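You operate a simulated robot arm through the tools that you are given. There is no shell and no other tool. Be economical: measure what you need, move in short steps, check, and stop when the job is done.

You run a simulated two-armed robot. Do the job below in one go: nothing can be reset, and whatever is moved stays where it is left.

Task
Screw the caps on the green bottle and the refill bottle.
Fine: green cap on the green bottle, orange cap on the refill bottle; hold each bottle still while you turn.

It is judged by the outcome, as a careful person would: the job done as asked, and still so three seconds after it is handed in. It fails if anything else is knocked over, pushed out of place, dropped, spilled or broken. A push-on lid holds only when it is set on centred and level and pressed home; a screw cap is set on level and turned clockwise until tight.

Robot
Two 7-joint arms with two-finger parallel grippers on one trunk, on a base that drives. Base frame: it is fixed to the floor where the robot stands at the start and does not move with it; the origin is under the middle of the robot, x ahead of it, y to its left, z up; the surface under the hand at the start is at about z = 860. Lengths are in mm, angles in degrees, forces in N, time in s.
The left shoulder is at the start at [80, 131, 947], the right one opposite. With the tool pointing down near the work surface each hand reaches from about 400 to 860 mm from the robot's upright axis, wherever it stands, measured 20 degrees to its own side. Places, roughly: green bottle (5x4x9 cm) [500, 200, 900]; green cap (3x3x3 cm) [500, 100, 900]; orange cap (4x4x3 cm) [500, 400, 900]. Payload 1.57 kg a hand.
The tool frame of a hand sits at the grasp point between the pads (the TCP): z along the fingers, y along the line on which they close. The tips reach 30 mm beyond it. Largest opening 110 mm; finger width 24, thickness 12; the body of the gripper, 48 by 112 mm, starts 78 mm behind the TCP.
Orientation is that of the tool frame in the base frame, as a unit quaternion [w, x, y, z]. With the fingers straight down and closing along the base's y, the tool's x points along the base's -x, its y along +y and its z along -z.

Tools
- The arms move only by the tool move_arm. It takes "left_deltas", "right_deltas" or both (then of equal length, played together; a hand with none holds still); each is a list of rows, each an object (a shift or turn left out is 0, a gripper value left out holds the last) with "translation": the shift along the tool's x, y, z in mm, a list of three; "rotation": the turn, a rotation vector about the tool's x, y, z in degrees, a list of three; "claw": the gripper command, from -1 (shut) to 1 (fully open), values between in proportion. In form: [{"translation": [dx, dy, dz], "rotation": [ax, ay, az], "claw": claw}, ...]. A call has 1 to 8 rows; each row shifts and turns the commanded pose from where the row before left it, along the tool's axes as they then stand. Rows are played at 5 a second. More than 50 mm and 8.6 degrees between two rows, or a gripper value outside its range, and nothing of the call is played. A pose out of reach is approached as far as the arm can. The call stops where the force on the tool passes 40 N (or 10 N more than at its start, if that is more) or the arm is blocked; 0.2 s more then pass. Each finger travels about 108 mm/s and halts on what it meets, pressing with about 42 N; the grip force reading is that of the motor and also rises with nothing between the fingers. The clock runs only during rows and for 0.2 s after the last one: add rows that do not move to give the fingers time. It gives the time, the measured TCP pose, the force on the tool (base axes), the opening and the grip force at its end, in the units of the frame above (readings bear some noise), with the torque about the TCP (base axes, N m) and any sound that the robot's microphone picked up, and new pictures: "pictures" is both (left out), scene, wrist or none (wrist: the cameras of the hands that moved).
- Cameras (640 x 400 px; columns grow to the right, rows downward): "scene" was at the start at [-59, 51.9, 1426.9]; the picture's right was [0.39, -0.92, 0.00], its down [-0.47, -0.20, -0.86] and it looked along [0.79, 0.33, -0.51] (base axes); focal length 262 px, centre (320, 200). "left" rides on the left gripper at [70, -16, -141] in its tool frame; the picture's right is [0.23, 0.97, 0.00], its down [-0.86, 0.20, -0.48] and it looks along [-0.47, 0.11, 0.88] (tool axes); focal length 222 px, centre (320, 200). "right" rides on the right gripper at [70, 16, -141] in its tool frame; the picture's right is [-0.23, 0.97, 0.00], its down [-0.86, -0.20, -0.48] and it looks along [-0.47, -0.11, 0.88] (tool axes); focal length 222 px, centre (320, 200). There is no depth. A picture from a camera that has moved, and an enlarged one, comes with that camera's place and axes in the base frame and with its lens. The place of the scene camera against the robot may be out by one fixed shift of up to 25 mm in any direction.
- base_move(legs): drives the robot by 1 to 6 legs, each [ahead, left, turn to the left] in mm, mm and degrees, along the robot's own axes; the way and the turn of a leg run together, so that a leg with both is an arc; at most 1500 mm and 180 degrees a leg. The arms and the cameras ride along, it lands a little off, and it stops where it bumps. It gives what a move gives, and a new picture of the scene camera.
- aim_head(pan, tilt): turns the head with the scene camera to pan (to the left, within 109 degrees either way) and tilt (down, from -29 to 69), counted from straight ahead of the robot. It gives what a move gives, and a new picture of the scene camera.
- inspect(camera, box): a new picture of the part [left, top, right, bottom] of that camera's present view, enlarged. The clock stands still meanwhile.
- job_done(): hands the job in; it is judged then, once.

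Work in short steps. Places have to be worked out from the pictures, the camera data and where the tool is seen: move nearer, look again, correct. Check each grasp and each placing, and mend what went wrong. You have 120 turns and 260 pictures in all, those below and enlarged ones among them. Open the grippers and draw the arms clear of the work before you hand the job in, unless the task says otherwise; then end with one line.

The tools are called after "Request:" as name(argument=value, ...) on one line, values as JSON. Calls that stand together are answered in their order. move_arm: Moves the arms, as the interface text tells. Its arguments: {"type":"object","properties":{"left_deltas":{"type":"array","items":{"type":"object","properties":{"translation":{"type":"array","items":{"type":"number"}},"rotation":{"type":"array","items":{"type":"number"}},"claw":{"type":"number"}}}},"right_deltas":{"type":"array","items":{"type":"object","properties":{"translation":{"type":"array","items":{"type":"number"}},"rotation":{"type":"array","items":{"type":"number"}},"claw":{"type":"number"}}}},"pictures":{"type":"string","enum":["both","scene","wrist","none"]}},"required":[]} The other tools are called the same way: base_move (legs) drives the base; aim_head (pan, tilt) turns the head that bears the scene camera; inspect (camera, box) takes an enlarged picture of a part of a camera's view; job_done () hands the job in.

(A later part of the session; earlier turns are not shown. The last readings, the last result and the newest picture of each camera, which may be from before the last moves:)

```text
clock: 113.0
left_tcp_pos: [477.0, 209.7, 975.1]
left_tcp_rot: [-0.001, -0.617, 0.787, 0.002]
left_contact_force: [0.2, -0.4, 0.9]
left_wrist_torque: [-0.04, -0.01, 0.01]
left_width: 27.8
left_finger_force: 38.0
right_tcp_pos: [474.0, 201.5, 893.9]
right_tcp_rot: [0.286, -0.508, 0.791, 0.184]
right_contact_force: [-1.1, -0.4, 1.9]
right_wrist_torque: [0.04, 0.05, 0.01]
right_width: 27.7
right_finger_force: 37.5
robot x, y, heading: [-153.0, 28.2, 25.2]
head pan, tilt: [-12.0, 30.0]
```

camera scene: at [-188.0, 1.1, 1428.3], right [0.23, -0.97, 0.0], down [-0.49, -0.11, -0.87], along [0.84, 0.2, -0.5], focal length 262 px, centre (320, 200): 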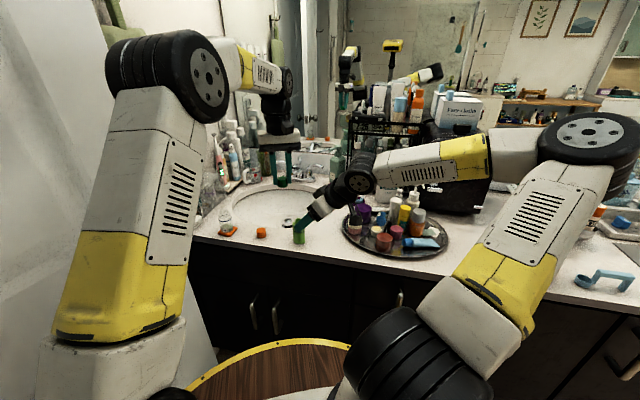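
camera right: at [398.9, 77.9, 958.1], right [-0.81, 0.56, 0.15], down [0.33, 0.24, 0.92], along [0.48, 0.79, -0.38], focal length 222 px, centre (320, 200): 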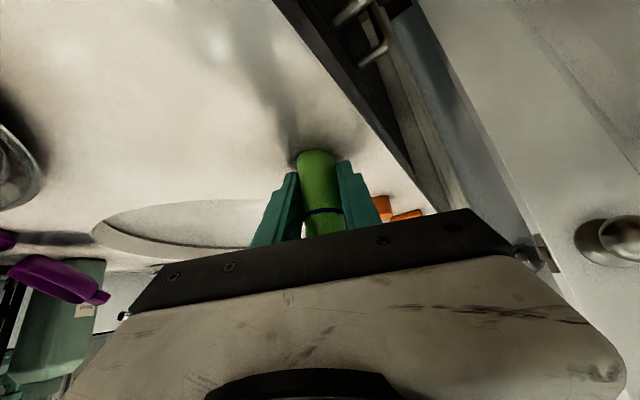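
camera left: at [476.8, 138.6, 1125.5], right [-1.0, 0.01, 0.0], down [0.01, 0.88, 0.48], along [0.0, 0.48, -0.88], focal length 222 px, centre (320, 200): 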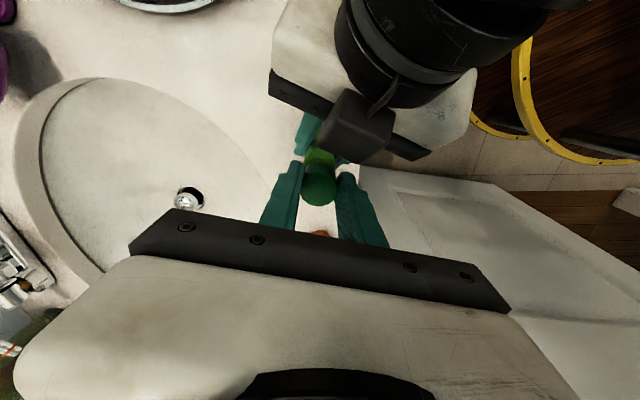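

The cap slides down freely. I continue until I feel the thread or shoulder.

Request:
move_arm(left_deltas=[{"translation": [0, 0, 1.5]}, {"translation": [0, 0, 1.5]}, {"translation": [0, 0, 1.5]}, {"translation": [0, 0, 1.5]}, {"translation": [0, 0, 1.5]}, {}], pictures="wrist")

Request:
inspect(camera="left", box=[260, 100, 380, 220])

```text
clock: 114.4
left_tcp_pos: [477.3, 210.3, 969.8]
left_tcp_rot: [0.0, -0.617, 0.787, -0.001]
left_contact_force: [-1.2, -1.7, 39.4]
left_wrist_torque: [0.17, -0.02, -0.06]
left_width: 27.7
left_finger_force: 38.5
right_tcp_pos: [473.5, 199.8, 893.3]
right_tcp_rot: [0.287, -0.507, 0.792, 0.183]
right_contact_force: [3.5, 6.3, -13.1]
right_wrist_torque: [0.12, 0.16, -0.02]
right_width: 27.7
right_finger_force: 37.5
robot x, y, heading: [-149.3, 22.6, 25.1]
head pan, tilt: [-12.0, 30.0]
camera left: at [475.3, 136.9, 1111.5], right [-1.0, 0.01, 0.0], down [0.01, 0.88, 0.48], along [0.01, 0.48, -0.88], focal length 222 px, centre (320, 200)
```

left: 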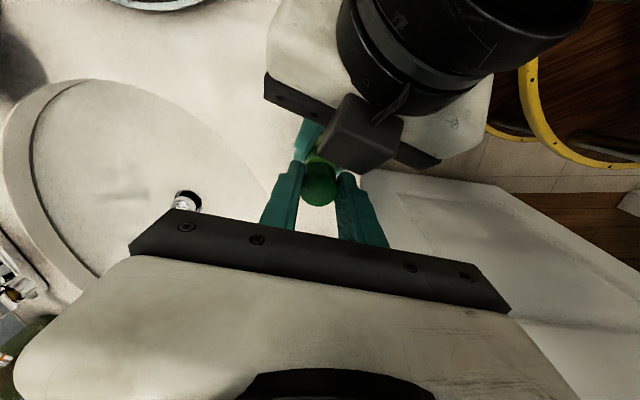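

```text
3.33 times, centred on (320, 160) of left
camera zoom: at [475.3, 136.9, 1111.5], right [-1.0, 0.01, 0.0], down [0.01, 0.88, 0.48], along [0.01, 0.48, -0.88], focal length 740 px, centre (320, 333)
```

zoom: 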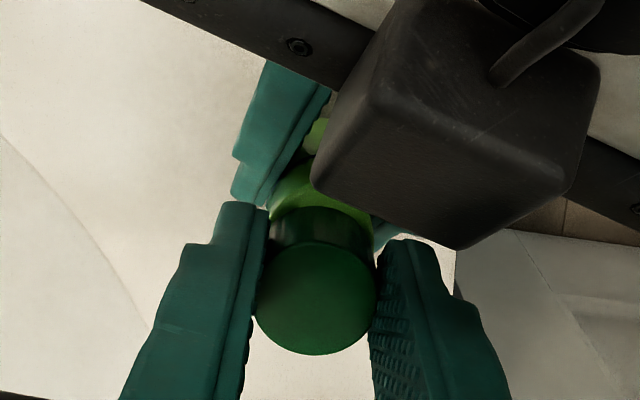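

The cap is on and stopped at the thread (39 N). I ease off 1 mm, then turn clockwise.

Request:
move_arm(left_deltas=[{"translation": [0, 0, -1.2]}, {"rotation": [0, 0, 8.5]}, {"rotation": [0, 0, 8.5]}, {"rotation": [0, 0, 8.5]}, {"rotation": [0, 0, 8.5]}, {"rotation": [0, 0, 8.5]}, {"rotation": [0, 0, 8.5]}, {"rotation": [0, 0, 8.5]}], pictures="none")

```text
clock: 116.2
left_tcp_pos: [476.1, 212.5, 968.6]
left_tcp_rot: [-0.001, -0.144, 0.99, 0.002]
left_contact_force: [-1.5, 12.7, 31.2]
left_wrist_torque: [-0.37, 0.87, 0.42]
left_width: 27.4
left_finger_force: 38.4
right_tcp_pos: [473.6, 200.0, 894.9]
right_tcp_rot: [0.287, -0.507, 0.792, 0.183]
right_contact_force: [-1.5, -11.1, -12.1]
right_wrist_torque: [1.4, -0.82, -0.33]
right_width: 27.5
right_finger_force: 38.3
robot x, y, heading: [-146.5, 19.1, 25.2]
head pan, tilt: [-12.0, 30.0]
```

Turned 60° with some resisting torque, 0.4 N m. I keep turning.

Request:
move_arm(left_deltas=[{"rotation": [0, 0, 8.5]}, {"rotation": [0, 0, 8.5]}, {"rotation": [0, 0, 8.5]}, {"rotation": [0, 0, 8.5]}, {"rotation": [0, 0, 8.5]}, {"rotation": [0, 0, 8.5]}, {"rotation": [0, 0, 8.5]}, {}], pictures="both")

```text
clock: 118.0
left_tcp_pos: [477.5, 214.5, 968.8]
left_tcp_rot: [-0.002, 0.364, 0.931, 0.001]
left_contact_force: [1.2, 32.5, 21.6]
left_wrist_torque: [0.18, 0.24, 0.11]
left_width: 27.1
left_finger_force: 38.0
right_tcp_pos: [472.1, 201.2, 894.4]
right_tcp_rot: [0.287, -0.507, 0.792, 0.183]
right_contact_force: [0.4, -31.9, 0.0]
right_wrist_torque: [1.98, -0.49, -0.16]
right_width: 27.1
right_finger_force: 38.0
robot x, y, heading: [-148.7, 22.4, 25.1]
head pan, tilt: [-12.0, 30.0]
camera scene: at [-188.5, 1.0, 1428.3], right [0.23, -0.97, 0.0], down [-0.49, -0.11, -0.87], along [0.84, 0.2, -0.5], focal length 262 px, centre (320, 200)
camera left: at [414.9, 247.3, 1110.8], right [0.49, 0.87, 0.0], down [0.76, -0.44, 0.47], along [0.41, -0.23, -0.88], focal length 222 px, centre (320, 200)
```

scene: 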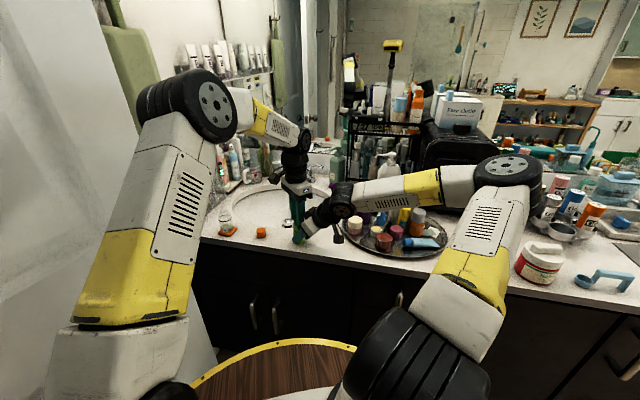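
left: 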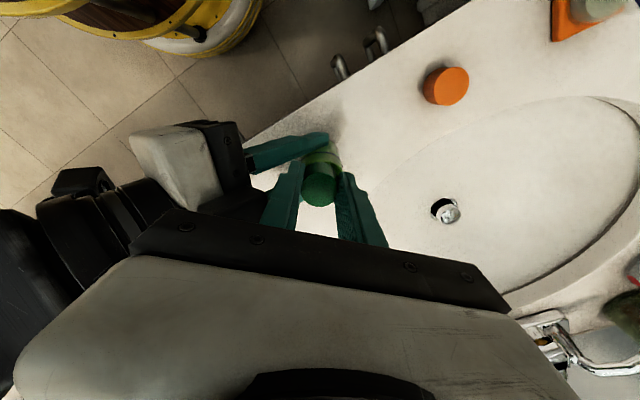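

The left gripper's body now presses sideways on the box on the right gripper (32 N), so long strokes won't fit. I release the cap here, rise, and will use shorter strokes on the clear side.

Request:
move_arm(left_deltas=[{"claw": -0.15}, {}, {"translation": [0, 0, -12]}, {"translation": [0, 0, -20]}, {"rotation": [0, 0, -8.5]}, {"rotation": [0, 0, -8.5]}, {"rotation": [0, 0, -8.5]}, {"rotation": [0, 0, -8.5]}], pictures="wrist")

Request:
inspect(camera="left", box=[260, 90, 400, 220])

```text
clock: 118.8
left_tcp_pos: [476.9, 219.4, 970.6]
left_tcp_rot: [-0.005, 0.361, 0.932, 0.003]
left_contact_force: [10.6, 9.5, -4.9]
left_wrist_torque: [-0.42, 0.33, 0.32]
left_width: 34.2
left_finger_force: 0.2
right_tcp_pos: [470.5, 203.6, 896.2]
right_tcp_rot: [0.287, -0.509, 0.79, 0.187]
right_contact_force: [-10.4, -10.5, 4.5]
right_wrist_torque: [1.21, -1.1, -0.21]
right_width: 27.2
right_finger_force: 37.8
robot x, y, heading: [-146.7, 19.4, 25.3]
head pan, tilt: [-12.0, 30.0]
stopped in row 3 (right hand): the force on the tool passed its limit at 47 N (the readings are from after the stop); the commanded pose is now the measured one
camera left: at [414.9, 251.3, 1113.2], right [0.49, 0.87, 0.01], down [0.77, -0.43, 0.47], along [0.41, -0.22, -0.88], focal length 222 px, centre (320, 200)
```

left: 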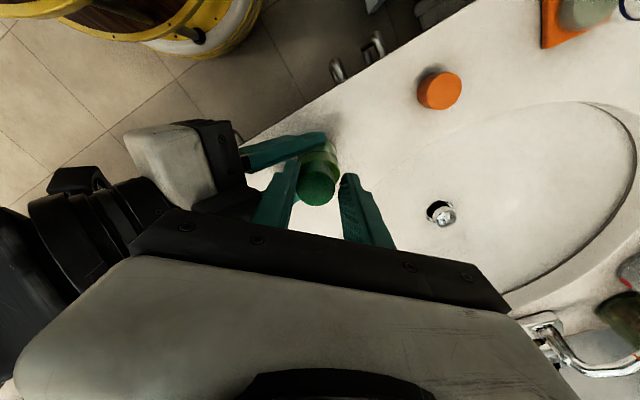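

```text
3.08 times, centred on (330, 155) of left
camera zoom: at [414.9, 251.3, 1113.2], right [0.49, 0.87, 0.01], down [0.77, -0.43, 0.47], along [0.41, -0.22, -0.88], focal length 684 px, centre (289, 338)
```

zoom: 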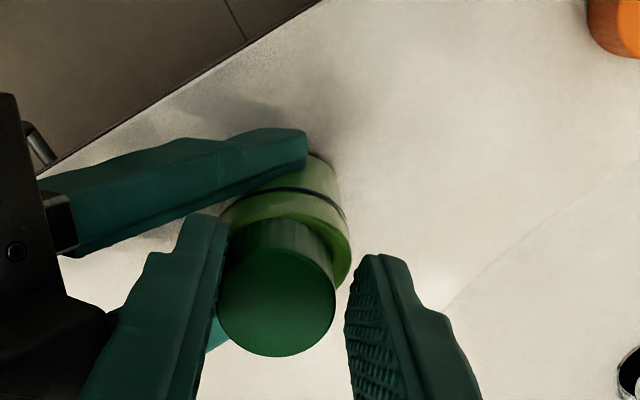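

The hands still touch lightly. The cap is free now, so I rotate the left hand counter-clockwise to get clear, then lift.

Request:
move_arm(left_deltas=[{"rotation": [0, 0, -6]}, {"rotation": [0, 0, -8]}, {"rotation": [0, 0, -8]}, {"translation": [0, 0, -5]}, {"translation": [0, 0, -15]}, {"translation": [0, 0, -15]}, {}], pictures="wrist")

```text
clock: 120.4
left_tcp_pos: [479.1, 215.1, 1005.5]
left_tcp_rot: [-0.005, 0.179, 0.984, 0.003]
left_contact_force: [8.4, 6.2, -7.2]
left_wrist_torque: [0.3, -0.3, 0.05]
left_width: 38.9
left_finger_force: 0.1
right_tcp_pos: [470.6, 203.7, 896.9]
right_tcp_rot: [0.288, -0.509, 0.789, 0.187]
right_contact_force: [-6.5, -5.6, 7.3]
right_wrist_torque: [0.43, -0.58, -0.02]
right_width: 27.2
right_finger_force: 38.0
robot x, y, heading: [-146.7, 21.2, 25.1]
head pan, tilt: [-12.0, 30.0]
camera left: at [407.4, 222.1, 1148.3], right [0.13, 0.99, 0.01], down [0.87, -0.12, 0.47], along [0.47, -0.06, -0.88], focal length 222 px, centre (320, 200)
```

left: 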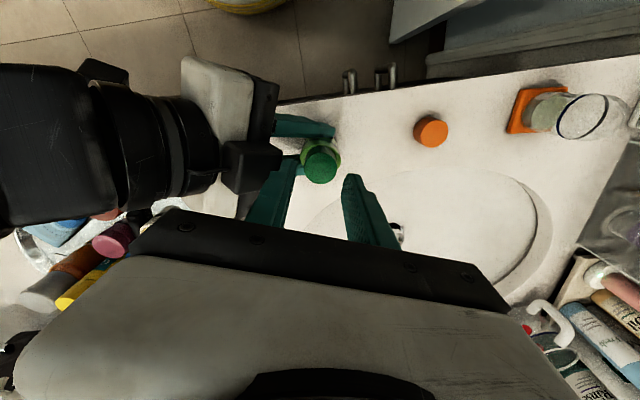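

The left near finger still rubs the box; it is above the cap now, so I move it 8 mm away and up, and continue rotating back.

Request:
move_arm(left_deltas=[{"translation": [0, 8, -15]}, {"translation": [0, 0, -20]}, {"rotation": [0, 0, -8.5]}, {"rotation": [0, 0, -8.5]}, {"rotation": [0, 0, -8.5]}, {"rotation": [0, 0, -8.5]}, {"rotation": [0, 0, -8.5]}, {"rotation": [0, 0, -8.5]}], pictures="none")

Request:
move_arm(left_deltas=[{"rotation": [0, 0, -8.5]}, {"rotation": [0, 0, -8.5]}, {"rotation": [0, 0, -8.5]}, {"rotation": [0, 0, -8.5]}, {"rotation": [0, 0, -8.5]}, {"rotation": [0, 0, -8.5]}, {}], pictures="wrist")

Request:
inspect(camera="left", box=[240, 90, 400, 220])

```text
clock: 122.2
left_tcp_pos: [479.3, 223.5, 1040.2]
left_tcp_rot: [-0.005, -0.263, 0.965, 0.006]
left_contact_force: [0.0, 0.1, 0.9]
left_wrist_torque: [-0.01, -0.02, 0.0]
left_width: 46.7
left_finger_force: 0.0
right_tcp_pos: [471.3, 203.9, 896.6]
right_tcp_rot: [0.288, -0.509, 0.79, 0.186]
right_contact_force: [-0.6, -0.7, -1.2]
right_wrist_torque: [-0.03, 0.03, 0.02]
right_width: 27.1
right_finger_force: 37.5
robot x, y, heading: [-148.4, 23.3, 25.3]
head pan, tilt: [-12.0, 30.0]
```

```text
clock: 123.8
left_tcp_pos: [479.4, 223.5, 1039.2]
left_tcp_rot: [-0.001, -0.652, 0.758, 0.007]
left_contact_force: [0.0, 0.5, -0.1]
left_wrist_torque: [0.03, 0.02, 0.03]
left_width: 47.0
left_finger_force: 0.0
right_tcp_pos: [471.9, 203.2, 896.4]
right_tcp_rot: [0.288, -0.509, 0.789, 0.187]
right_contact_force: [0.3, 0.4, -0.1]
right_wrist_torque: [-0.02, 0.0, 0.0]
right_width: 27.1
right_finger_force: 37.5
robot x, y, heading: [-147.5, 25.7, 25.4]
head pan, tilt: [-12.0, 30.0]
camera left: at [485.8, 149.4, 1181.1], right [-1.0, -0.08, 0.01], down [-0.07, 0.87, 0.49], along [-0.05, 0.48, -0.87], focal length 222 px, centre (320, 200)
```

left: 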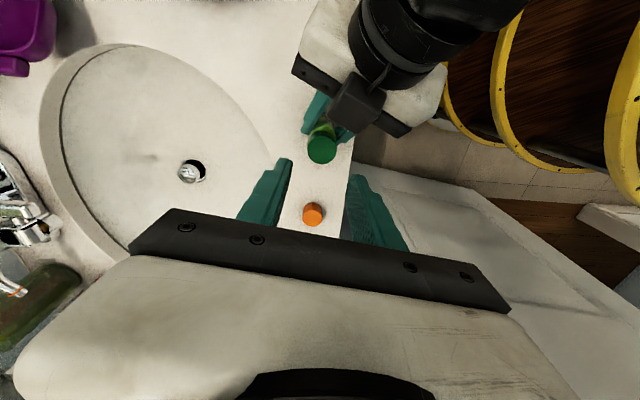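

```text
3.08 times, centred on (320, 155) of left
camera zoom: at [485.8, 149.4, 1181.1], right [-1.0, -0.08, 0.01], down [-0.07, 0.87, 0.49], along [-0.05, 0.48, -0.87], focal length 684 px, centre (320, 338)
```

zoom: 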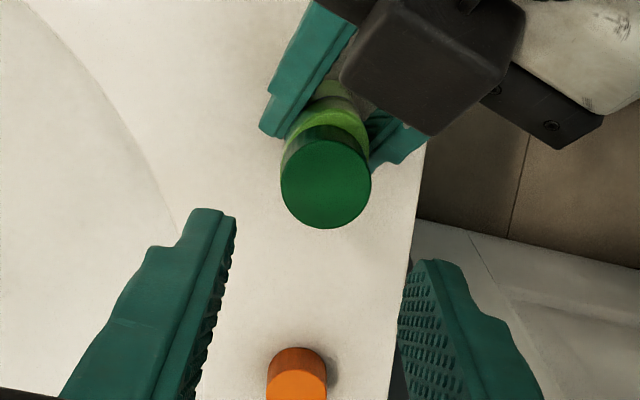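

The cap sits on the bottle, centre about (476, 214). I centre the left hand there at axis 171°, correct its 0.8° tilt, come down to grip a bit higher, and close.

Request:
move_arm(left_deltas=[{"translation": [9.9, 1.7, 0], "rotation": [0.7, 0.4, 0]}, {}, {"translation": [0, 0, 30]}, {"translation": [0, 0, 26]}, {"translation": [0, 0, 10]}, {}], pictures="wrist")

Request:
inspect(camera="left", box=[240, 90, 400, 220])

```text
clock: 125.2
left_tcp_pos: [475.9, 215.7, 977.7]
left_tcp_rot: [0.0, -0.652, 0.758, 0.0]
left_contact_force: [0.1, 0.4, -0.6]
left_wrist_torque: [-0.02, -0.03, 0.0]
left_width: 46.8
left_finger_force: 0.1
right_tcp_pos: [471.7, 203.6, 897.4]
right_tcp_rot: [0.288, -0.509, 0.79, 0.186]
right_contact_force: [0.0, 0.1, -0.7]
right_wrist_torque: [-0.02, 0.01, 0.01]
right_width: 27.3
right_finger_force: 37.7
robot x, y, heading: [-144.8, 23.4, 25.2]
head pan, tilt: [-12.0, 30.0]
camera left: at [481.7, 142.5, 1118.3], right [-1.0, -0.08, 0.0], down [-0.07, 0.88, 0.48], along [-0.04, 0.48, -0.88], focal length 222 px, centre (320, 200)
```

left: 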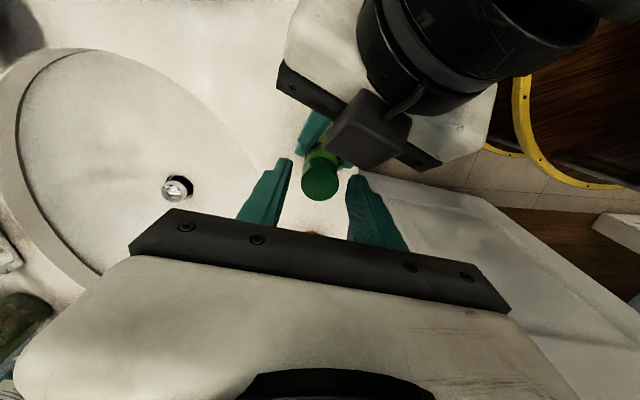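

```text
3.08 times, centred on (320, 155) of left
camera zoom: at [481.7, 142.5, 1118.3], right [-1.0, -0.08, 0.0], down [-0.07, 0.88, 0.48], along [-0.04, 0.48, -0.88], focal length 684 px, centre (320, 338)
```

zoom: 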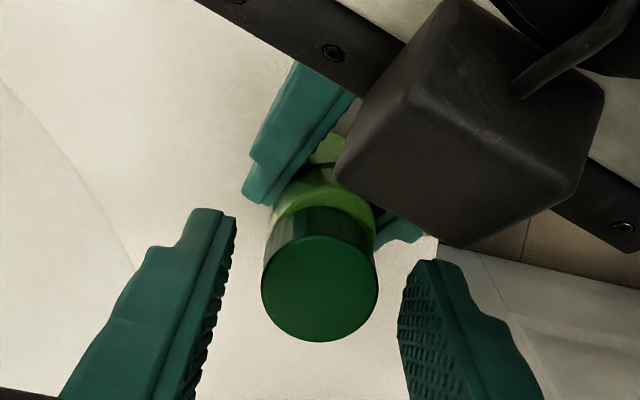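

Well centred. I lower 4 mm, close on the cap and turn clockwise 56°.

Request:
move_arm(left_deltas=[{"translation": [0, 0, 4]}, {"claw": -1}, {}, {}, {"rotation": [0, 0, 8]}, {"rotation": [0, 0, 8]}, {"rotation": [0, 0, 8]}, {}], pictures="none")

Request:
move_arm(left_deltas=[{"rotation": [0, 0, 8]}, {"rotation": [0, 0, 8]}, {"rotation": [0, 0, 8]}, {"rotation": [0, 0, 8]}, {}], pictures="none")

```text
clock: 127.0
left_tcp_pos: [475.9, 214.0, 970.2]
left_tcp_rot: [0.0, -0.479, 0.878, 0.0]
left_contact_force: [-0.8, 0.3, 0.4]
left_wrist_torque: [0.08, -0.04, 0.01]
left_width: 27.6
left_finger_force: 38.1
right_tcp_pos: [472.3, 204.1, 896.1]
right_tcp_rot: [0.288, -0.509, 0.789, 0.186]
right_contact_force: [1.6, -1.0, -1.5]
right_wrist_torque: [-0.04, 0.07, 0.01]
right_width: 27.4
right_finger_force: 37.7
robot x, y, heading: [-145.4, 21.4, 25.5]
head pan, tilt: [-12.0, 30.0]
```

```text
clock: 128.2
left_tcp_pos: [475.8, 215.5, 971.0]
left_tcp_rot: [0.001, -0.22, 0.976, 0.001]
left_contact_force: [-3.0, 2.5, 0.5]
left_wrist_torque: [0.24, 0.17, 0.02]
left_width: 28.0
left_finger_force: 37.6
right_tcp_pos: [472.6, 204.0, 897.2]
right_tcp_rot: [0.288, -0.509, 0.79, 0.186]
right_contact_force: [3.4, -2.4, -2.3]
right_wrist_torque: [-0.07, 0.1, -0.04]
right_width: 27.3
right_finger_force: 37.8
robot x, y, heading: [-145.9, 24.3, 25.1]
head pan, tilt: [-12.0, 30.0]
```

It turned 56° with hardly any torque. I press down 1 mm per two rows while turning a little more, to feel whether it's threading.

Request:
move_arm(left_deltas=[{"translation": [0, 0, 0.7], "rotation": [0, 0, 4]}, {"translation": [0, 0, 0.7], "rotation": [0, 0, 4]}, {"translation": [0, 0, 0.6], "rotation": [0, 0, 4]}, {}], pictures="none")

```text
clock: 129.2
left_tcp_pos: [476.7, 214.6, 968.5]
left_tcp_rot: [0.001, -0.116, 0.993, -0.001]
left_contact_force: [-4.8, 8.3, 16.3]
left_wrist_torque: [-0.54, 1.0, 0.15]
left_width: 27.9
left_finger_force: 37.7
right_tcp_pos: [471.9, 203.4, 895.6]
right_tcp_rot: [0.288, -0.508, 0.79, 0.186]
right_contact_force: [5.1, -7.9, -17.3]
right_wrist_torque: [0.85, -0.51, -0.24]
right_width: 27.1
right_finger_force: 37.5
robot x, y, heading: [-146.1, 21.3, 25.3]
head pan, tilt: [-12.0, 30.0]
```

The bodies begin to touch again past axis 110°. I'll release, rise so the gripper clears, rotate back 90°, and look at the cap.

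Request:
move_arm(left_deltas=[{"claw": -0.2}, {}, {"translation": [0, 0, -20]}, {"translation": [0, 0, -25]}, {"rotation": [0, 0, -8.5]}, {"rotation": [0, 0, -8.5]}, {"rotation": [0, 0, -8.5]}, {"rotation": [0, 0, -8.5]}], pictures="none")

Request:
move_arm(left_deltas=[{"rotation": [0, 0, -8.5]}, {"rotation": [0, 0, -8.5]}, {"rotation": [0, 0, -8.5]}, {"rotation": [0, 0, -8.5]}, {"rotation": [0, 0, -8.5]}, {"rotation": [0, 0, -8.5]}, {"rotation": [0, 0, -8.5]}, {}], pictures="wrist")

Request:
inspect(camera="left", box=[240, 90, 400, 220])

```text
clock: 129.9
left_tcp_pos: [475.5, 221.2, 978.1]
left_tcp_rot: [0.0, -0.121, 0.993, 0.004]
left_contact_force: [0.3, 9.5, 0.0]
left_wrist_torque: [-0.17, 0.02, 0.0]
left_width: 36.9
left_finger_force: 0.0
right_tcp_pos: [471.6, 205.6, 900.4]
right_tcp_rot: [0.292, -0.51, 0.787, 0.189]
right_contact_force: [-0.2, -8.8, -1.1]
right_wrist_torque: [0.78, -0.01, 0.03]
right_width: 27.2
right_finger_force: 37.5
robot x, y, heading: [-149.8, 23.3, 25.0]
head pan, tilt: [-12.0, 30.0]
stopped in row 3 (left hand): the force on the tool passed its limit at 44 N (the readings are from after the stop); the commanded pose is now the measured one
```

```text
clock: 131.7
left_tcp_pos: [475.2, 218.9, 977.1]
left_tcp_rot: [0.002, -0.597, 0.802, 0.004]
left_contact_force: [-0.2, 0.1, 0.3]
left_wrist_torque: [0.0, -0.01, 0.02]
left_width: 44.0
left_finger_force: 0.0
right_tcp_pos: [470.8, 207.6, 901.5]
right_tcp_rot: [0.293, -0.511, 0.786, 0.189]
right_contact_force: [-0.2, -0.4, -0.2]
right_wrist_torque: [0.0, 0.01, 0.01]
right_width: 26.9
right_finger_force: 38.1
robot x, y, heading: [-145.9, 19.6, 25.4]
head pan, tilt: [-12.0, 30.0]
camera left: at [470.0, 145.4, 1118.0], right [-1.0, 0.06, 0.0], down [0.06, 0.87, 0.48], along [0.03, 0.48, -0.88], focal length 222 px, centre (320, 200)
```

left: 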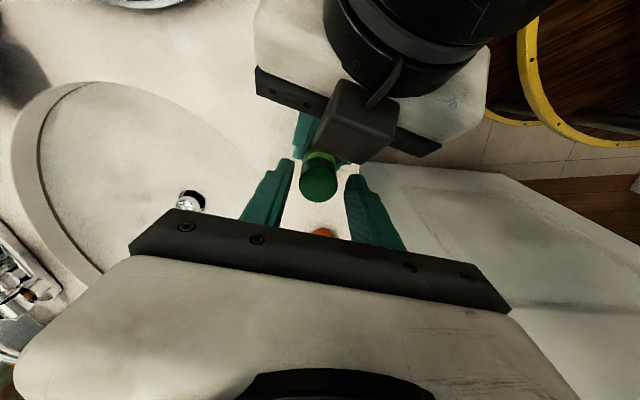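

```text
3.08 times, centred on (320, 155) of left
camera zoom: at [470.0, 145.4, 1118.0], right [-1.0, 0.06, 0.0], down [0.06, 0.87, 0.48], along [0.03, 0.48, -0.88], focal length 684 px, centre (320, 338)
```

zoom: 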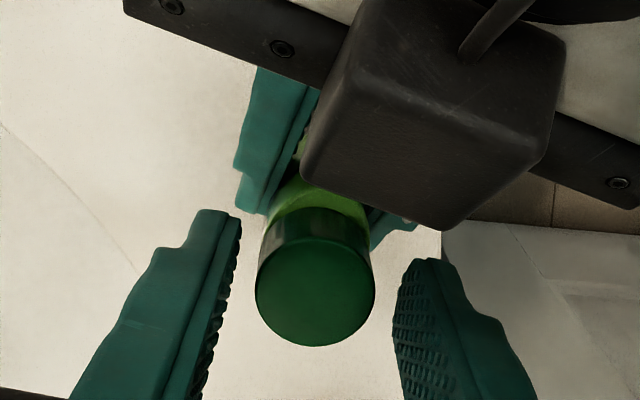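

The left hand's withdrawal dragged the right one up about 5 mm. I lower the right back by that so the bottle stands on the counter again, and keep the left clear meanwhile.

Request:
move_arm(right_deltas=[{"translation": [1.2, 0, 1.4]}, {"translation": [1.2, 0, 1.4]}, {"translation": [1.2, 0, 1.4]}, {}], left_deltas=[{"translation": [0, 0, -3], "rotation": [0, 0, -8]}, {"translation": [0, 0, -2], "rotation": [0, 0, -8]}, {"rotation": [0, 0, -8]}, {}], pictures="wrist")

Request:
inspect(camera="left", box=[240, 90, 400, 220])

Request:
inspect(camera="scene", box=[250, 150, 370, 260])

```text
clock: 132.7
left_tcp_pos: [475.6, 218.4, 979.7]
left_tcp_rot: [-0.002, 0.751, -0.661, -0.004]
left_contact_force: [0.8, 0.5, 0.2]
left_wrist_torque: [0.0, 0.02, -0.02]
left_width: 44.3
left_finger_force: 0.0
right_tcp_pos: [471.0, 207.2, 895.2]
right_tcp_rot: [0.292, -0.511, 0.786, 0.19]
right_contact_force: [0.4, 0.3, -0.1]
right_wrist_torque: [0.01, 0.0, 0.03]
right_width: 26.9
right_finger_force: 38.0
robot x, y, heading: [-145.0, 26.0, 25.1]
head pan, tilt: [-12.0, 30.0]
camera right: at [397.7, 81.7, 957.3], right [-0.82, 0.55, 0.15], down [0.32, 0.23, 0.92], along [0.48, 0.8, -0.36], focal length 222 px, centre (320, 200)
camera left: at [500.3, 149.1, 1122.3], right [-0.94, -0.35, 0.0], down [-0.3, 0.82, 0.48], along [-0.17, 0.45, -0.87], focal length 222 px, centre (320, 200)
```

right: 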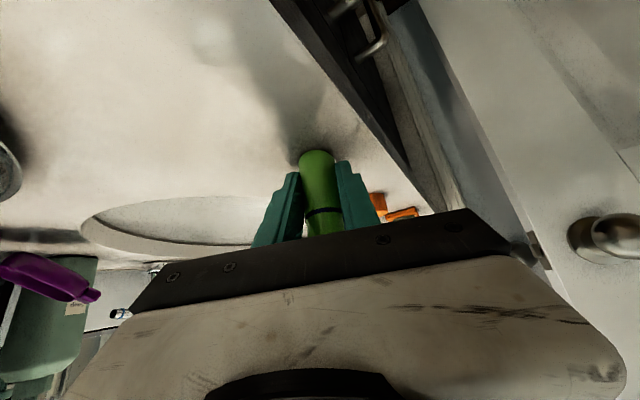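
left: 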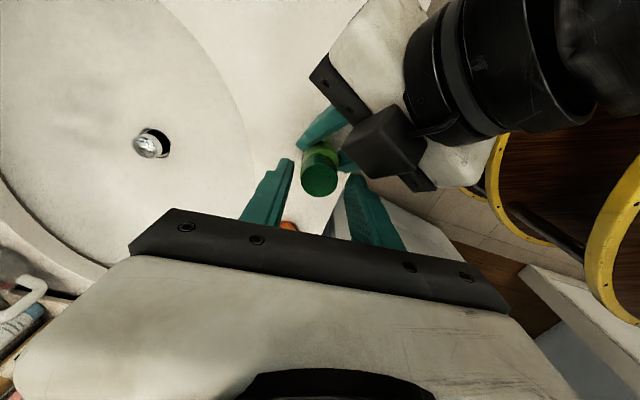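

```text
3.08 times, centred on (320, 155) of left
camera zoom: at [500.3, 149.1, 1122.3], right [-0.94, -0.35, 0.0], down [-0.3, 0.82, 0.48], along [-0.17, 0.45, -0.87], focal length 684 px, centre (320, 338)
```

zoom: 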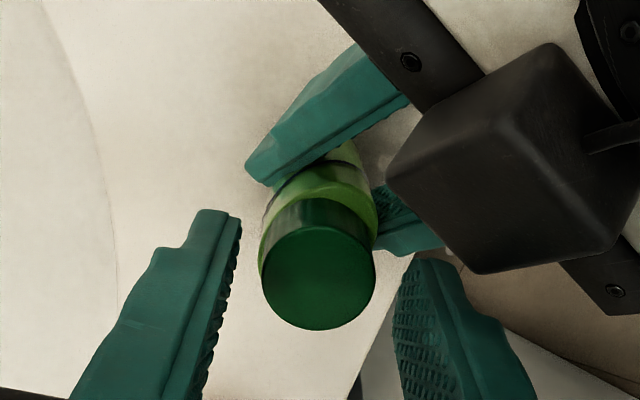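

```text
3.64 times, centred on (310, 205) of scene
camera zoom: at [-188.0, 1.1, 1428.3], right [0.23, -0.97, 0.0], down [-0.49, -0.11, -0.87], along [0.84, 0.2, -0.5], focal length 953 px, centre (356, 182)
```

zoom: 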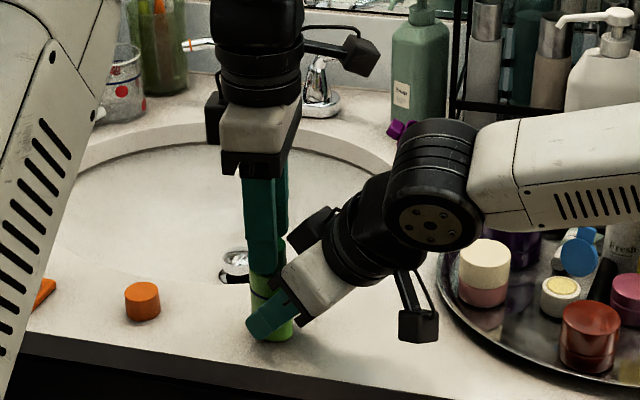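

The cap sits level on the bottle and the left hand is centred, axis 187°. I grip it a bit higher than before, press lightly and turn clockwise 60°.

Request:
move_arm(left_deltas=[{"translation": [0, 0, 3]}, {"claw": -1}, {}, {}, {"translation": [0, 0, 0.5], "rotation": [0, 0, 8.5]}, {"translation": [0, 0, 0.5], "rotation": [0, 0, 8.5]}, {}], pictures="none")

Request:
move_arm(left_deltas=[{"rotation": [0, 0, 8.5]}, {"rotation": [0, 0, 8.5]}, {"rotation": [0, 0, 8.5]}, {"rotation": [0, 0, 8.5]}, {"rotation": [0, 0, 8.5]}, {}], pictures="none")

```text
clock: 134.3
left_tcp_pos: [475.8, 218.2, 977.1]
left_tcp_rot: [0.002, -0.643, 0.766, 0.003]
left_contact_force: [2.9, 2.5, -0.5]
left_wrist_torque: [0.26, -0.12, 0.24]
left_width: 27.1
left_finger_force: 38.2
right_tcp_pos: [470.9, 206.5, 895.6]
right_tcp_rot: [0.292, -0.511, 0.786, 0.189]
right_contact_force: [-2.7, -2.2, -1.3]
right_wrist_torque: [-0.04, -0.14, -0.25]
right_width: 27.4
right_finger_force: 37.8
robot x, y, heading: [-149.5, 18.8, 25.4]
head pan, tilt: [-12.0, 30.0]
```

```text
clock: 135.7
left_tcp_pos: [476.0, 217.4, 977.6]
left_tcp_rot: [0.0, -0.321, 0.947, 0.002]
left_contact_force: [6.6, -4.7, -0.4]
left_wrist_torque: [-0.16, -0.22, 0.42]
left_width: 28.0
left_finger_force: 37.8
right_tcp_pos: [470.9, 208.4, 896.7]
right_tcp_rot: [0.292, -0.512, 0.785, 0.19]
right_contact_force: [-7.4, 4.0, -0.2]
right_wrist_torque: [-0.28, -0.36, -0.3]
right_width: 28.4
right_finger_force: 38.6
robot x, y, heading: [-145.9, 23.2, 25.0]
head pan, tilt: [-12.0, 30.0]
```

Now there is a real resisting torque of 0.42 N m with no axial push. I look closely before turning further.

Request:
inspect(camera="left", box=[260, 90, 400, 210])

Request:
inspect(camera="right", box=[240, 120, 400, 250])

```text
3.33 times, centred on (330, 150) of left
camera zoom: at [430.3, 160.3, 1119.4], right [-0.77, 0.63, 0.0], down [0.56, 0.68, 0.48], along [0.3, 0.37, -0.88], focal length 740 px, centre (287, 367)
```

zoom: 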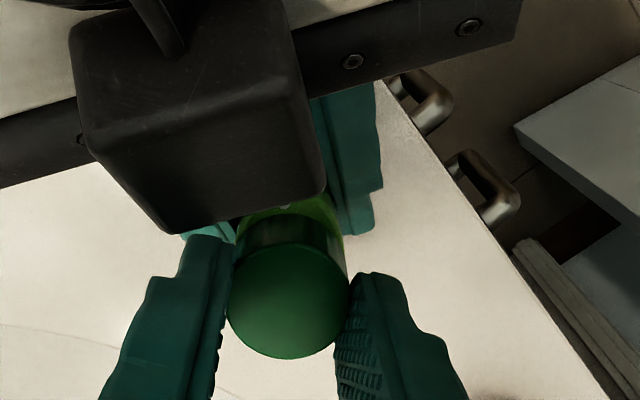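

```text
3.08 times, centred on (320, 185) of right
camera zoom: at [397.3, 82.1, 957.4], right [-0.82, 0.55, 0.15], down [0.32, 0.23, 0.92], along [0.48, 0.8, -0.36], focal length 684 px, centre (320, 246)
```

zoom: 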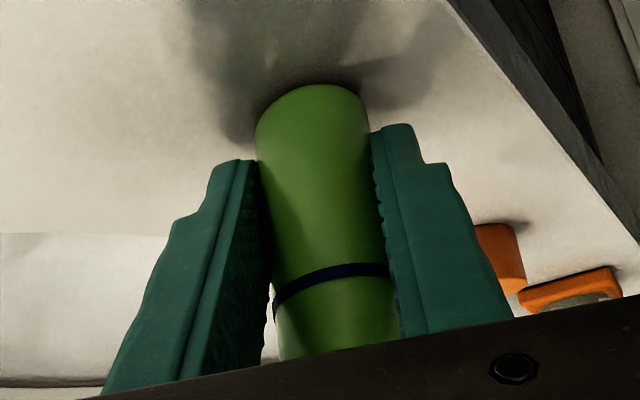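

The bottle stands straight and the cap is level. I turn 12° more to feel whether the torque climbs.

Request:
move_arm(left_deltas=[{"rotation": [0, 0, 6]}, {"rotation": [0, 0, 6]}, {}], pictures="none")

Request:
move_arm(left_deltas=[{"claw": -0.4}, {}, {"rotation": [0, 0, -8.5]}, {"rotation": [0, 0, -8.5]}, {"rotation": [0, 0, -8.5]}, {"rotation": [0, 0, -8.5]}, {"rotation": [0, 0, -8.5]}, {"rotation": [0, 0, -8.5]}], pictures="none")

Request:
move_arm(left_deltas=[{"rotation": [0, 0, -8.5]}, {"rotation": [0, 0, -8.5]}, {}], pictures="wrist")

Request:
inspect(camera="left", box=[240, 90, 400, 220])

```text
clock: 136.5
left_tcp_pos: [475.5, 217.3, 978.3]
left_tcp_rot: [0.001, -0.22, 0.975, 0.003]
left_contact_force: [9.6, -8.0, 0.7]
left_wrist_torque: [-0.24, -0.41, 0.53]
left_width: 27.2
left_finger_force: 37.7
right_tcp_pos: [469.9, 207.8, 896.8]
right_tcp_rot: [0.293, -0.511, 0.786, 0.189]
right_contact_force: [-11.1, 9.1, -0.7]
right_wrist_torque: [-0.48, -0.48, -0.37]
right_width: 28.9
right_finger_force: 38.7
robot x, y, heading: [-148.2, 24.3, 25.2]
head pan, tilt: [-12.0, 30.0]
```

```text
clock: 138.3
left_tcp_pos: [476.0, 218.5, 977.8]
left_tcp_rot: [0.0, -0.622, 0.783, 0.003]
left_contact_force: [0.1, 0.5, -0.8]
left_wrist_torque: [-0.04, 0.01, -0.01]
left_width: 33.2
left_finger_force: 0.2
right_tcp_pos: [472.2, 207.4, 896.1]
right_tcp_rot: [0.293, -0.51, 0.787, 0.188]
right_contact_force: [0.7, -0.2, -0.8]
right_wrist_torque: [0.01, 0.01, 0.02]
right_width: 28.5
right_finger_force: 39.0
robot x, y, heading: [-149.3, 22.0, 25.0]
head pan, tilt: [-12.0, 30.0]
```

```text
clock: 139.1
left_tcp_pos: [476.8, 217.7, 977.9]
left_tcp_rot: [-0.001, 0.73, -0.684, -0.002]
left_contact_force: [-0.5, 0.0, -0.3]
left_wrist_torque: [0.01, 0.0, 0.01]
left_width: 33.0
left_finger_force: 0.1
right_tcp_pos: [470.6, 207.0, 895.5]
right_tcp_rot: [0.293, -0.511, 0.786, 0.189]
right_contact_force: [-0.7, 0.2, -0.6]
right_wrist_torque: [-0.03, -0.01, 0.02]
right_width: 28.7
right_finger_force: 39.0
robot x, y, heading: [-149.1, 25.7, 25.2]
head pan, tilt: [-12.0, 30.0]
camera left: at [495.8, 147.3, 1118.9], right [-0.96, -0.29, 0.0], down [-0.25, 0.84, 0.48], along [-0.14, 0.46, -0.88], focal length 222 px, centre (320, 200)
```

left: 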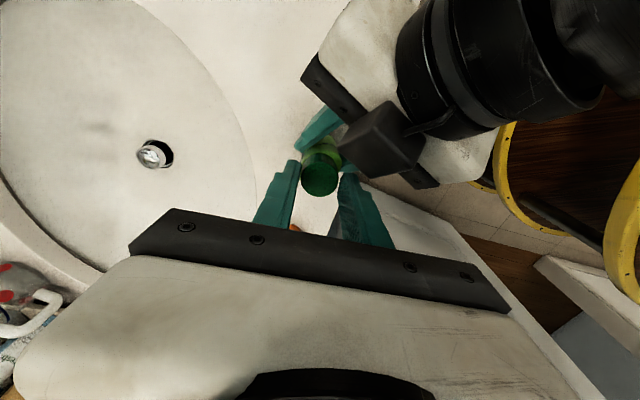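

```text
3.08 times, centred on (320, 155) of left
camera zoom: at [495.8, 147.3, 1118.9], right [-0.96, -0.29, 0.0], down [-0.25, 0.84, 0.48], along [-0.14, 0.46, -0.88], focal length 684 px, centre (320, 338)
```

zoom: 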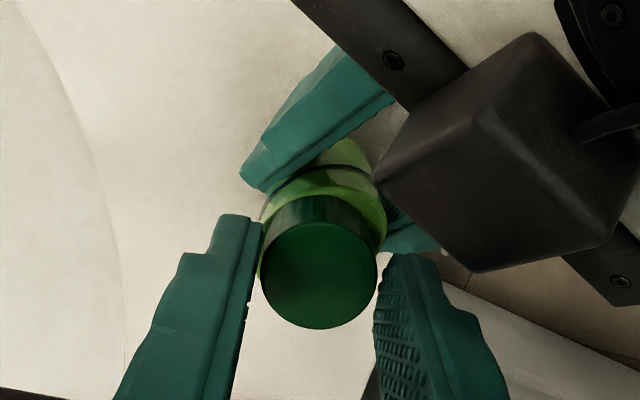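

Regripping in place works cleanly. I do another clockwise stroke from 184°.

Request:
move_arm(left_deltas=[{"claw": -1}, {}, {"rotation": [0, 0, 8.5]}, {"rotation": [0, 0, 8.5]}, {"rotation": [0, 0, 8.5]}, {"rotation": [0, 0, 8.5]}, {}], pictures="none")

Request:
move_arm(left_deltas=[{"rotation": [0, 0, 8.5]}, {"rotation": [0, 0, 8.5]}, {"rotation": [0, 0, 8.5]}, {"rotation": [0, 0, 6]}, {}], pictures="none")

```text
clock: 140.7
left_tcp_pos: [477.1, 217.5, 978.6]
left_tcp_rot: [0.002, -0.496, 0.868, 0.003]
left_contact_force: [10.4, -0.3, -0.7]
left_wrist_torque: [-0.01, -0.31, 0.42]
left_width: 27.5
left_finger_force: 37.6
right_tcp_pos: [470.3, 207.7, 895.9]
right_tcp_rot: [0.292, -0.511, 0.786, 0.189]
right_contact_force: [-10.1, 0.0, -0.1]
right_wrist_torque: [0.0, -0.53, -0.3]
right_width: 28.8
right_finger_force: 38.6
robot x, y, heading: [-146.9, 24.5, 25.5]
head pan, tilt: [-12.0, 30.0]
```

```text
clock: 141.9
left_tcp_pos: [476.0, 216.9, 977.9]
left_tcp_rot: [-0.001, -0.242, 0.97, 0.003]
left_contact_force: [9.5, -7.5, -0.5]
left_wrist_torque: [-0.24, -0.33, 0.54]
left_width: 27.7
left_finger_force: 37.9
right_tcp_pos: [471.2, 207.7, 895.6]
right_tcp_rot: [0.293, -0.511, 0.786, 0.189]
right_contact_force: [-10.3, 8.1, -0.5]
right_wrist_torque: [-0.39, -0.53, -0.45]
right_width: 28.9
right_finger_force: 39.1
robot x, y, heading: [-149.8, 27.8, 25.2]
head pan, tilt: [-12.0, 30.0]
```

Torque levels off at about 0.54 N m, where the fingers slip on the cap, so it is tight. I open, rotate back to the clear side, lift off and inspect.

Request:
move_arm(left_deltas=[{"claw": -0.35}, {}, {"rotation": [0, 0, -8.5]}, {"rotation": [0, 0, -8.5]}, {"rotation": [0, 0, -8.5]}, {"rotation": [0, 0, -8.5]}, {"translation": [0, 0, -30]}, {"translation": [0, 0, -40]}], pictures="wrist")

Request:
inspect(camera="left", box=[240, 80, 400, 210])

Request:
inspect(camera="scene", box=[260, 180, 360, 260])

```text
clock: 143.7
left_tcp_pos: [475.6, 219.3, 1050.0]
left_tcp_rot: [0.0, -0.516, 0.857, 0.003]
left_contact_force: [0.7, -0.2, -0.1]
left_wrist_torque: [-0.02, 0.01, -0.02]
left_width: 36.0
left_finger_force: 0.1
right_tcp_pos: [471.9, 207.4, 895.6]
right_tcp_rot: [0.291, -0.511, 0.787, 0.188]
right_contact_force: [0.5, -0.1, -1.0]
right_wrist_torque: [0.0, 0.03, 0.03]
right_width: 28.6
right_finger_force: 38.1
robot x, y, heading: [-146.0, 22.8, 25.4]
head pan, tilt: [-12.0, 30.0]
camera left: at [457.9, 148.2, 1191.1], right [-0.97, 0.25, 0.0], down [0.22, 0.85, 0.48], along [0.12, 0.47, -0.88], focal length 222 px, centre (320, 200)
```

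left: 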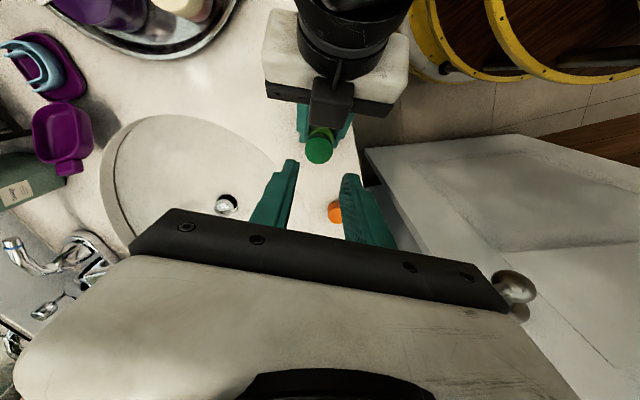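

```text
3.08 times, centred on (320, 145) of left
camera zoom: at [457.9, 148.2, 1191.1], right [-0.97, 0.25, 0.0], down [0.22, 0.85, 0.48], along [0.12, 0.47, -0.88], focal length 684 px, centre (320, 369)
```

zoom: 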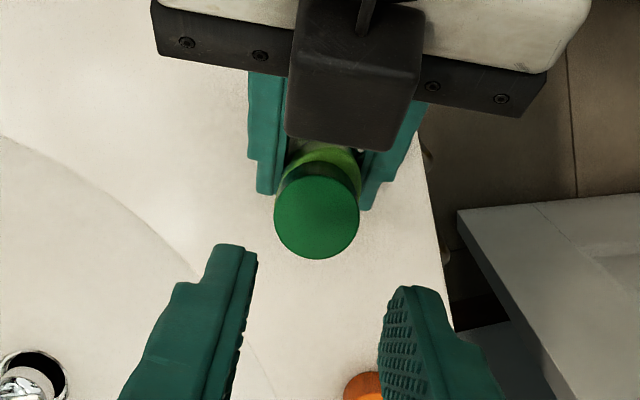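

```text
5.00 times, centred on (310, 220) of scene
camera zoom: at [-187.7, 1.1, 1428.3], right [0.23, -0.97, 0.0], down [-0.49, -0.11, -0.87], along [0.84, 0.2, -0.5], focal length 1311 px, centre (370, 100)
```

zoom: 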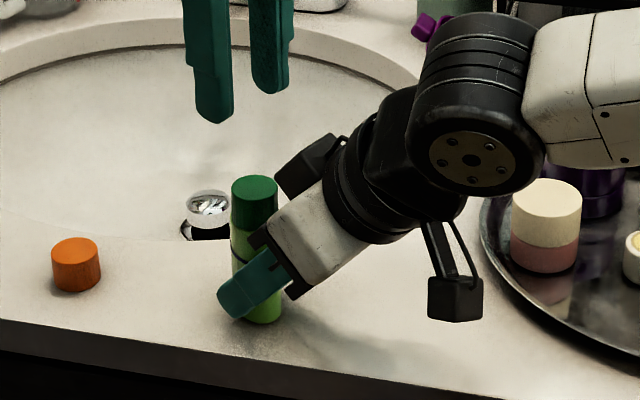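

The green cap sits flush and level. I open the right hand and withdraw it along the way it came, with the left hand up out of the way.

Request:
move_arm(right_deltas=[{"claw": 0.1}, {}, {"translation": [7.1, 0, -27.7]}, {"translation": [7.1, 0, -27.7]}, {"translation": [7.1, 0, -27.7]}, {"translation": [-20, 0, -30]}, {}], left_deltas=[{}, {"translation": [0, 0, -20]}, {"translation": [0, 0, -20]}, {"translation": [0, 0, -20]}, {}, {}, {}], pictures="both")

Request:
inspect(camera="scene", box=[210, 180, 360, 260])

```text
clock: 145.3
left_tcp_pos: [475.8, 218.3, 1110.5]
left_tcp_rot: [0.0, -0.517, 0.856, 0.004]
left_contact_force: [-0.2, 0.0, -0.6]
left_wrist_torque: [0.03, 0.02, -0.06]
left_width: 35.9
left_finger_force: 0.0
right_tcp_pos: [441.1, 138.4, 981.8]
right_tcp_rot: [0.291, -0.511, 0.786, 0.189]
right_contact_force: [-0.2, -0.3, -0.1]
right_wrist_torque: [0.0, -0.02, -0.02]
right_width: 60.6
right_finger_force: 0.1
robot x, y, heading: [-148.5, 20.5, 25.1]
head pan, tilt: [-12.0, 30.0]
camera scene: at [-187.9, 1.1, 1428.3], right [0.23, -0.97, 0.0], down [-0.49, -0.11, -0.87], along [0.84, 0.2, -0.5], focal length 262 px, centre (320, 200)
camera right: at [368.8, 12.6, 1043.7], right [-0.82, 0.55, 0.15], down [0.32, 0.23, 0.92], along [0.48, 0.8, -0.36], focal length 222 px, centre (320, 200)
camera left: at [456.3, 146.1, 1250.5], right [-0.97, 0.25, 0.0], down [0.22, 0.85, 0.48], along [0.12, 0.47, -0.88], focal length 222 px, centre (320, 200)
```

scene: 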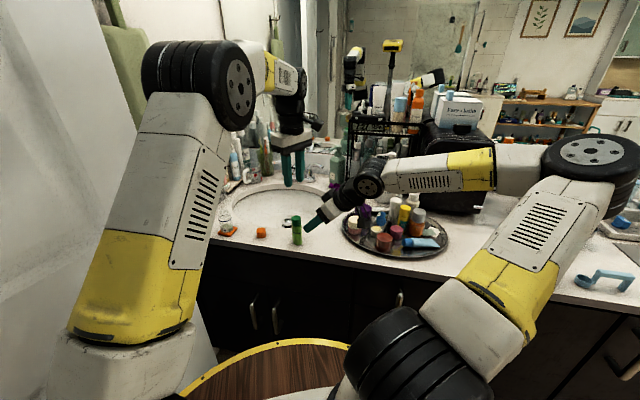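
right: 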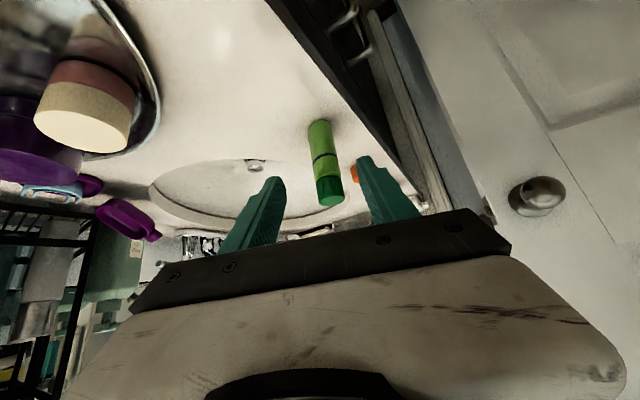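
left: 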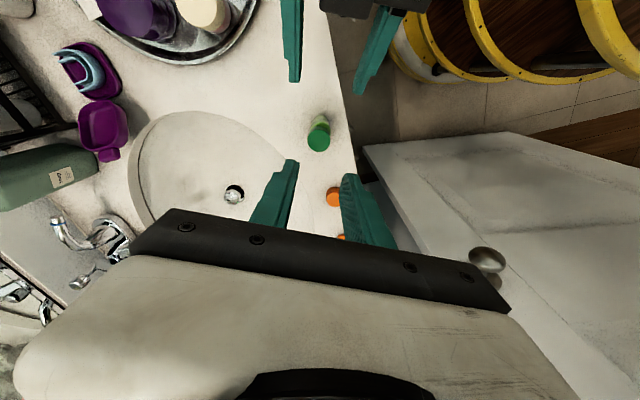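

```text
4.27 times, centred on (285, 220) of scene
camera zoom: at [-187.9, 1.1, 1428.3], right [0.23, -0.97, 0.0], down [-0.49, -0.11, -0.87], along [0.84, 0.2, -0.5], focal length 1118 px, centre (469, 115)
```

zoom: 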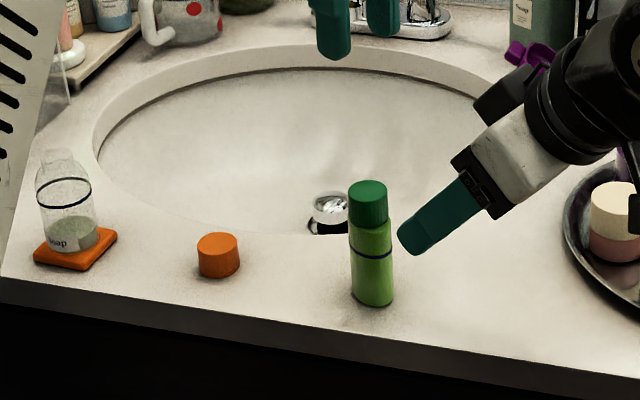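

The green bottle is done and stands freely with its cap level. The refill bottle (labelled "Soap", about 92 mm tall on its coaster) is next. I bring the left over the orange cap and draw the right back.

Request:
move_arm(left_deltas=[{"translation": [-37.3, 19, 0], "claw": 0.2}, {"translation": [-37.3, 19, 20]}, {"translation": [-37.3, 19, 30]}, {"translation": [0, 0, 30]}, {"translation": [0, 0, 30]}, {}], right_deltas=[{"translation": [3.3, 0, -37.6]}, {"translation": [3.3, 0, -37.6]}, {"translation": [3.3, 0, -37.6]}, {}, {}, {}], pictures="wrist")

Request:
inspect(camera="left", box=[240, 100, 440, 225])

```text
refused: row 3 steps farther than a row can; nothing moved
```

```text
3.20 times, centred on (340, 162) of left
camera zoom: at [456.3, 146.1, 1250.5], right [-0.97, 0.25, 0.0], down [0.22, 0.85, 0.48], along [0.12, 0.47, -0.88], focal length 711 px, centre (256, 320)
```

zoom: 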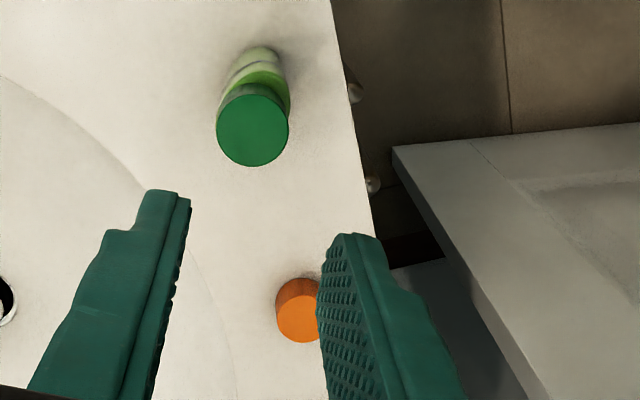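

One row was slightly too long; I resend it with the motion split more evenly.

Request:
move_arm(left_deltas=[{"translation": [-37.3, 19, 0], "claw": 0.2}, {"translation": [-37.3, 19, 15]}, {"translation": [-37.3, 19, 15]}, {"translation": [0, 0, 40]}, {"translation": [0, 0, 40]}, {}], right_deltas=[{"translation": [3.3, 0, -37.6]}, {"translation": [3.3, 0, -37.6]}, {"translation": [3.3, 0, -37.6]}, {}, {}, {}], pictures="wrist")

Request:
inspect(camera="left", box=[240, 100, 440, 225])

```text
clock: 146.7
left_tcp_pos: [476.8, 343.6, 997.7]
left_tcp_rot: [0.0, -0.516, 0.856, 0.003]
left_contact_force: [0.3, 0.2, -0.2]
left_wrist_torque: [-0.02, 0.02, 0.01]
left_width: 66.2
left_finger_force: 0.1
right_tcp_pos: [407.6, 63.2, 1062.3]
right_tcp_rot: [0.293, -0.511, 0.786, 0.19]
right_contact_force: [-0.1, 0.1, -0.1]
right_wrist_torque: [-0.03, 0.05, 0.01]
right_width: 60.4
right_finger_force: 0.1
robot x, y, heading: [-148.0, 19.8, 25.1]
head pan, tilt: [-12.0, 30.0]
camera right: at [334.5, -61.5, 1122.1], right [-0.82, 0.55, 0.15], down [0.32, 0.23, 0.92], along [0.48, 0.8, -0.36], focal length 222 px, centre (320, 200)
camera left: at [458.1, 272.5, 1140.1], right [-0.97, 0.25, 0.0], down [0.22, 0.85, 0.48], along [0.12, 0.47, -0.88], focal length 222 px, centre (320, 200)
```

right: 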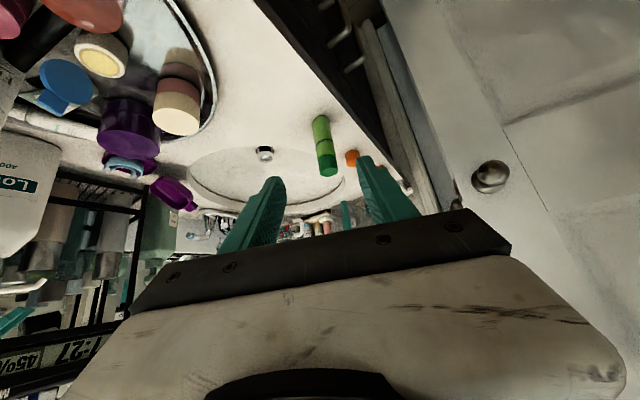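
left: 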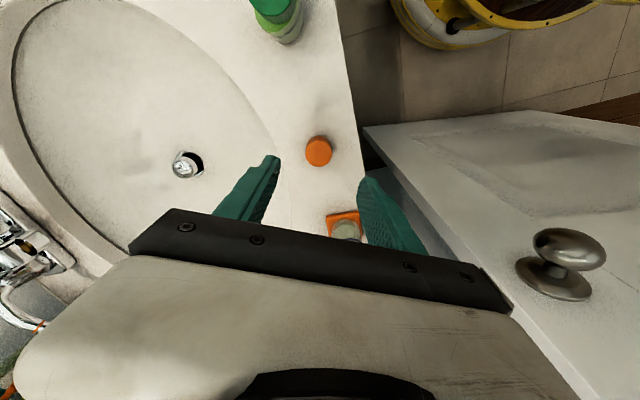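

```text
3.20 times, centred on (340, 162) of left
camera zoom: at [458.1, 272.5, 1140.1], right [-0.97, 0.25, 0.0], down [0.22, 0.85, 0.48], along [0.12, 0.47, -0.88], focal length 711 px, centre (256, 320)
```

zoom: 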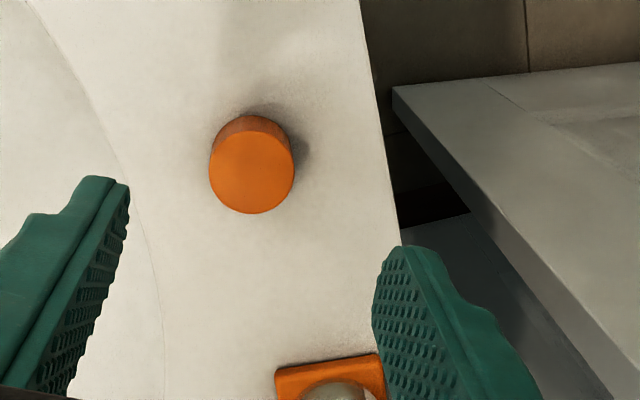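

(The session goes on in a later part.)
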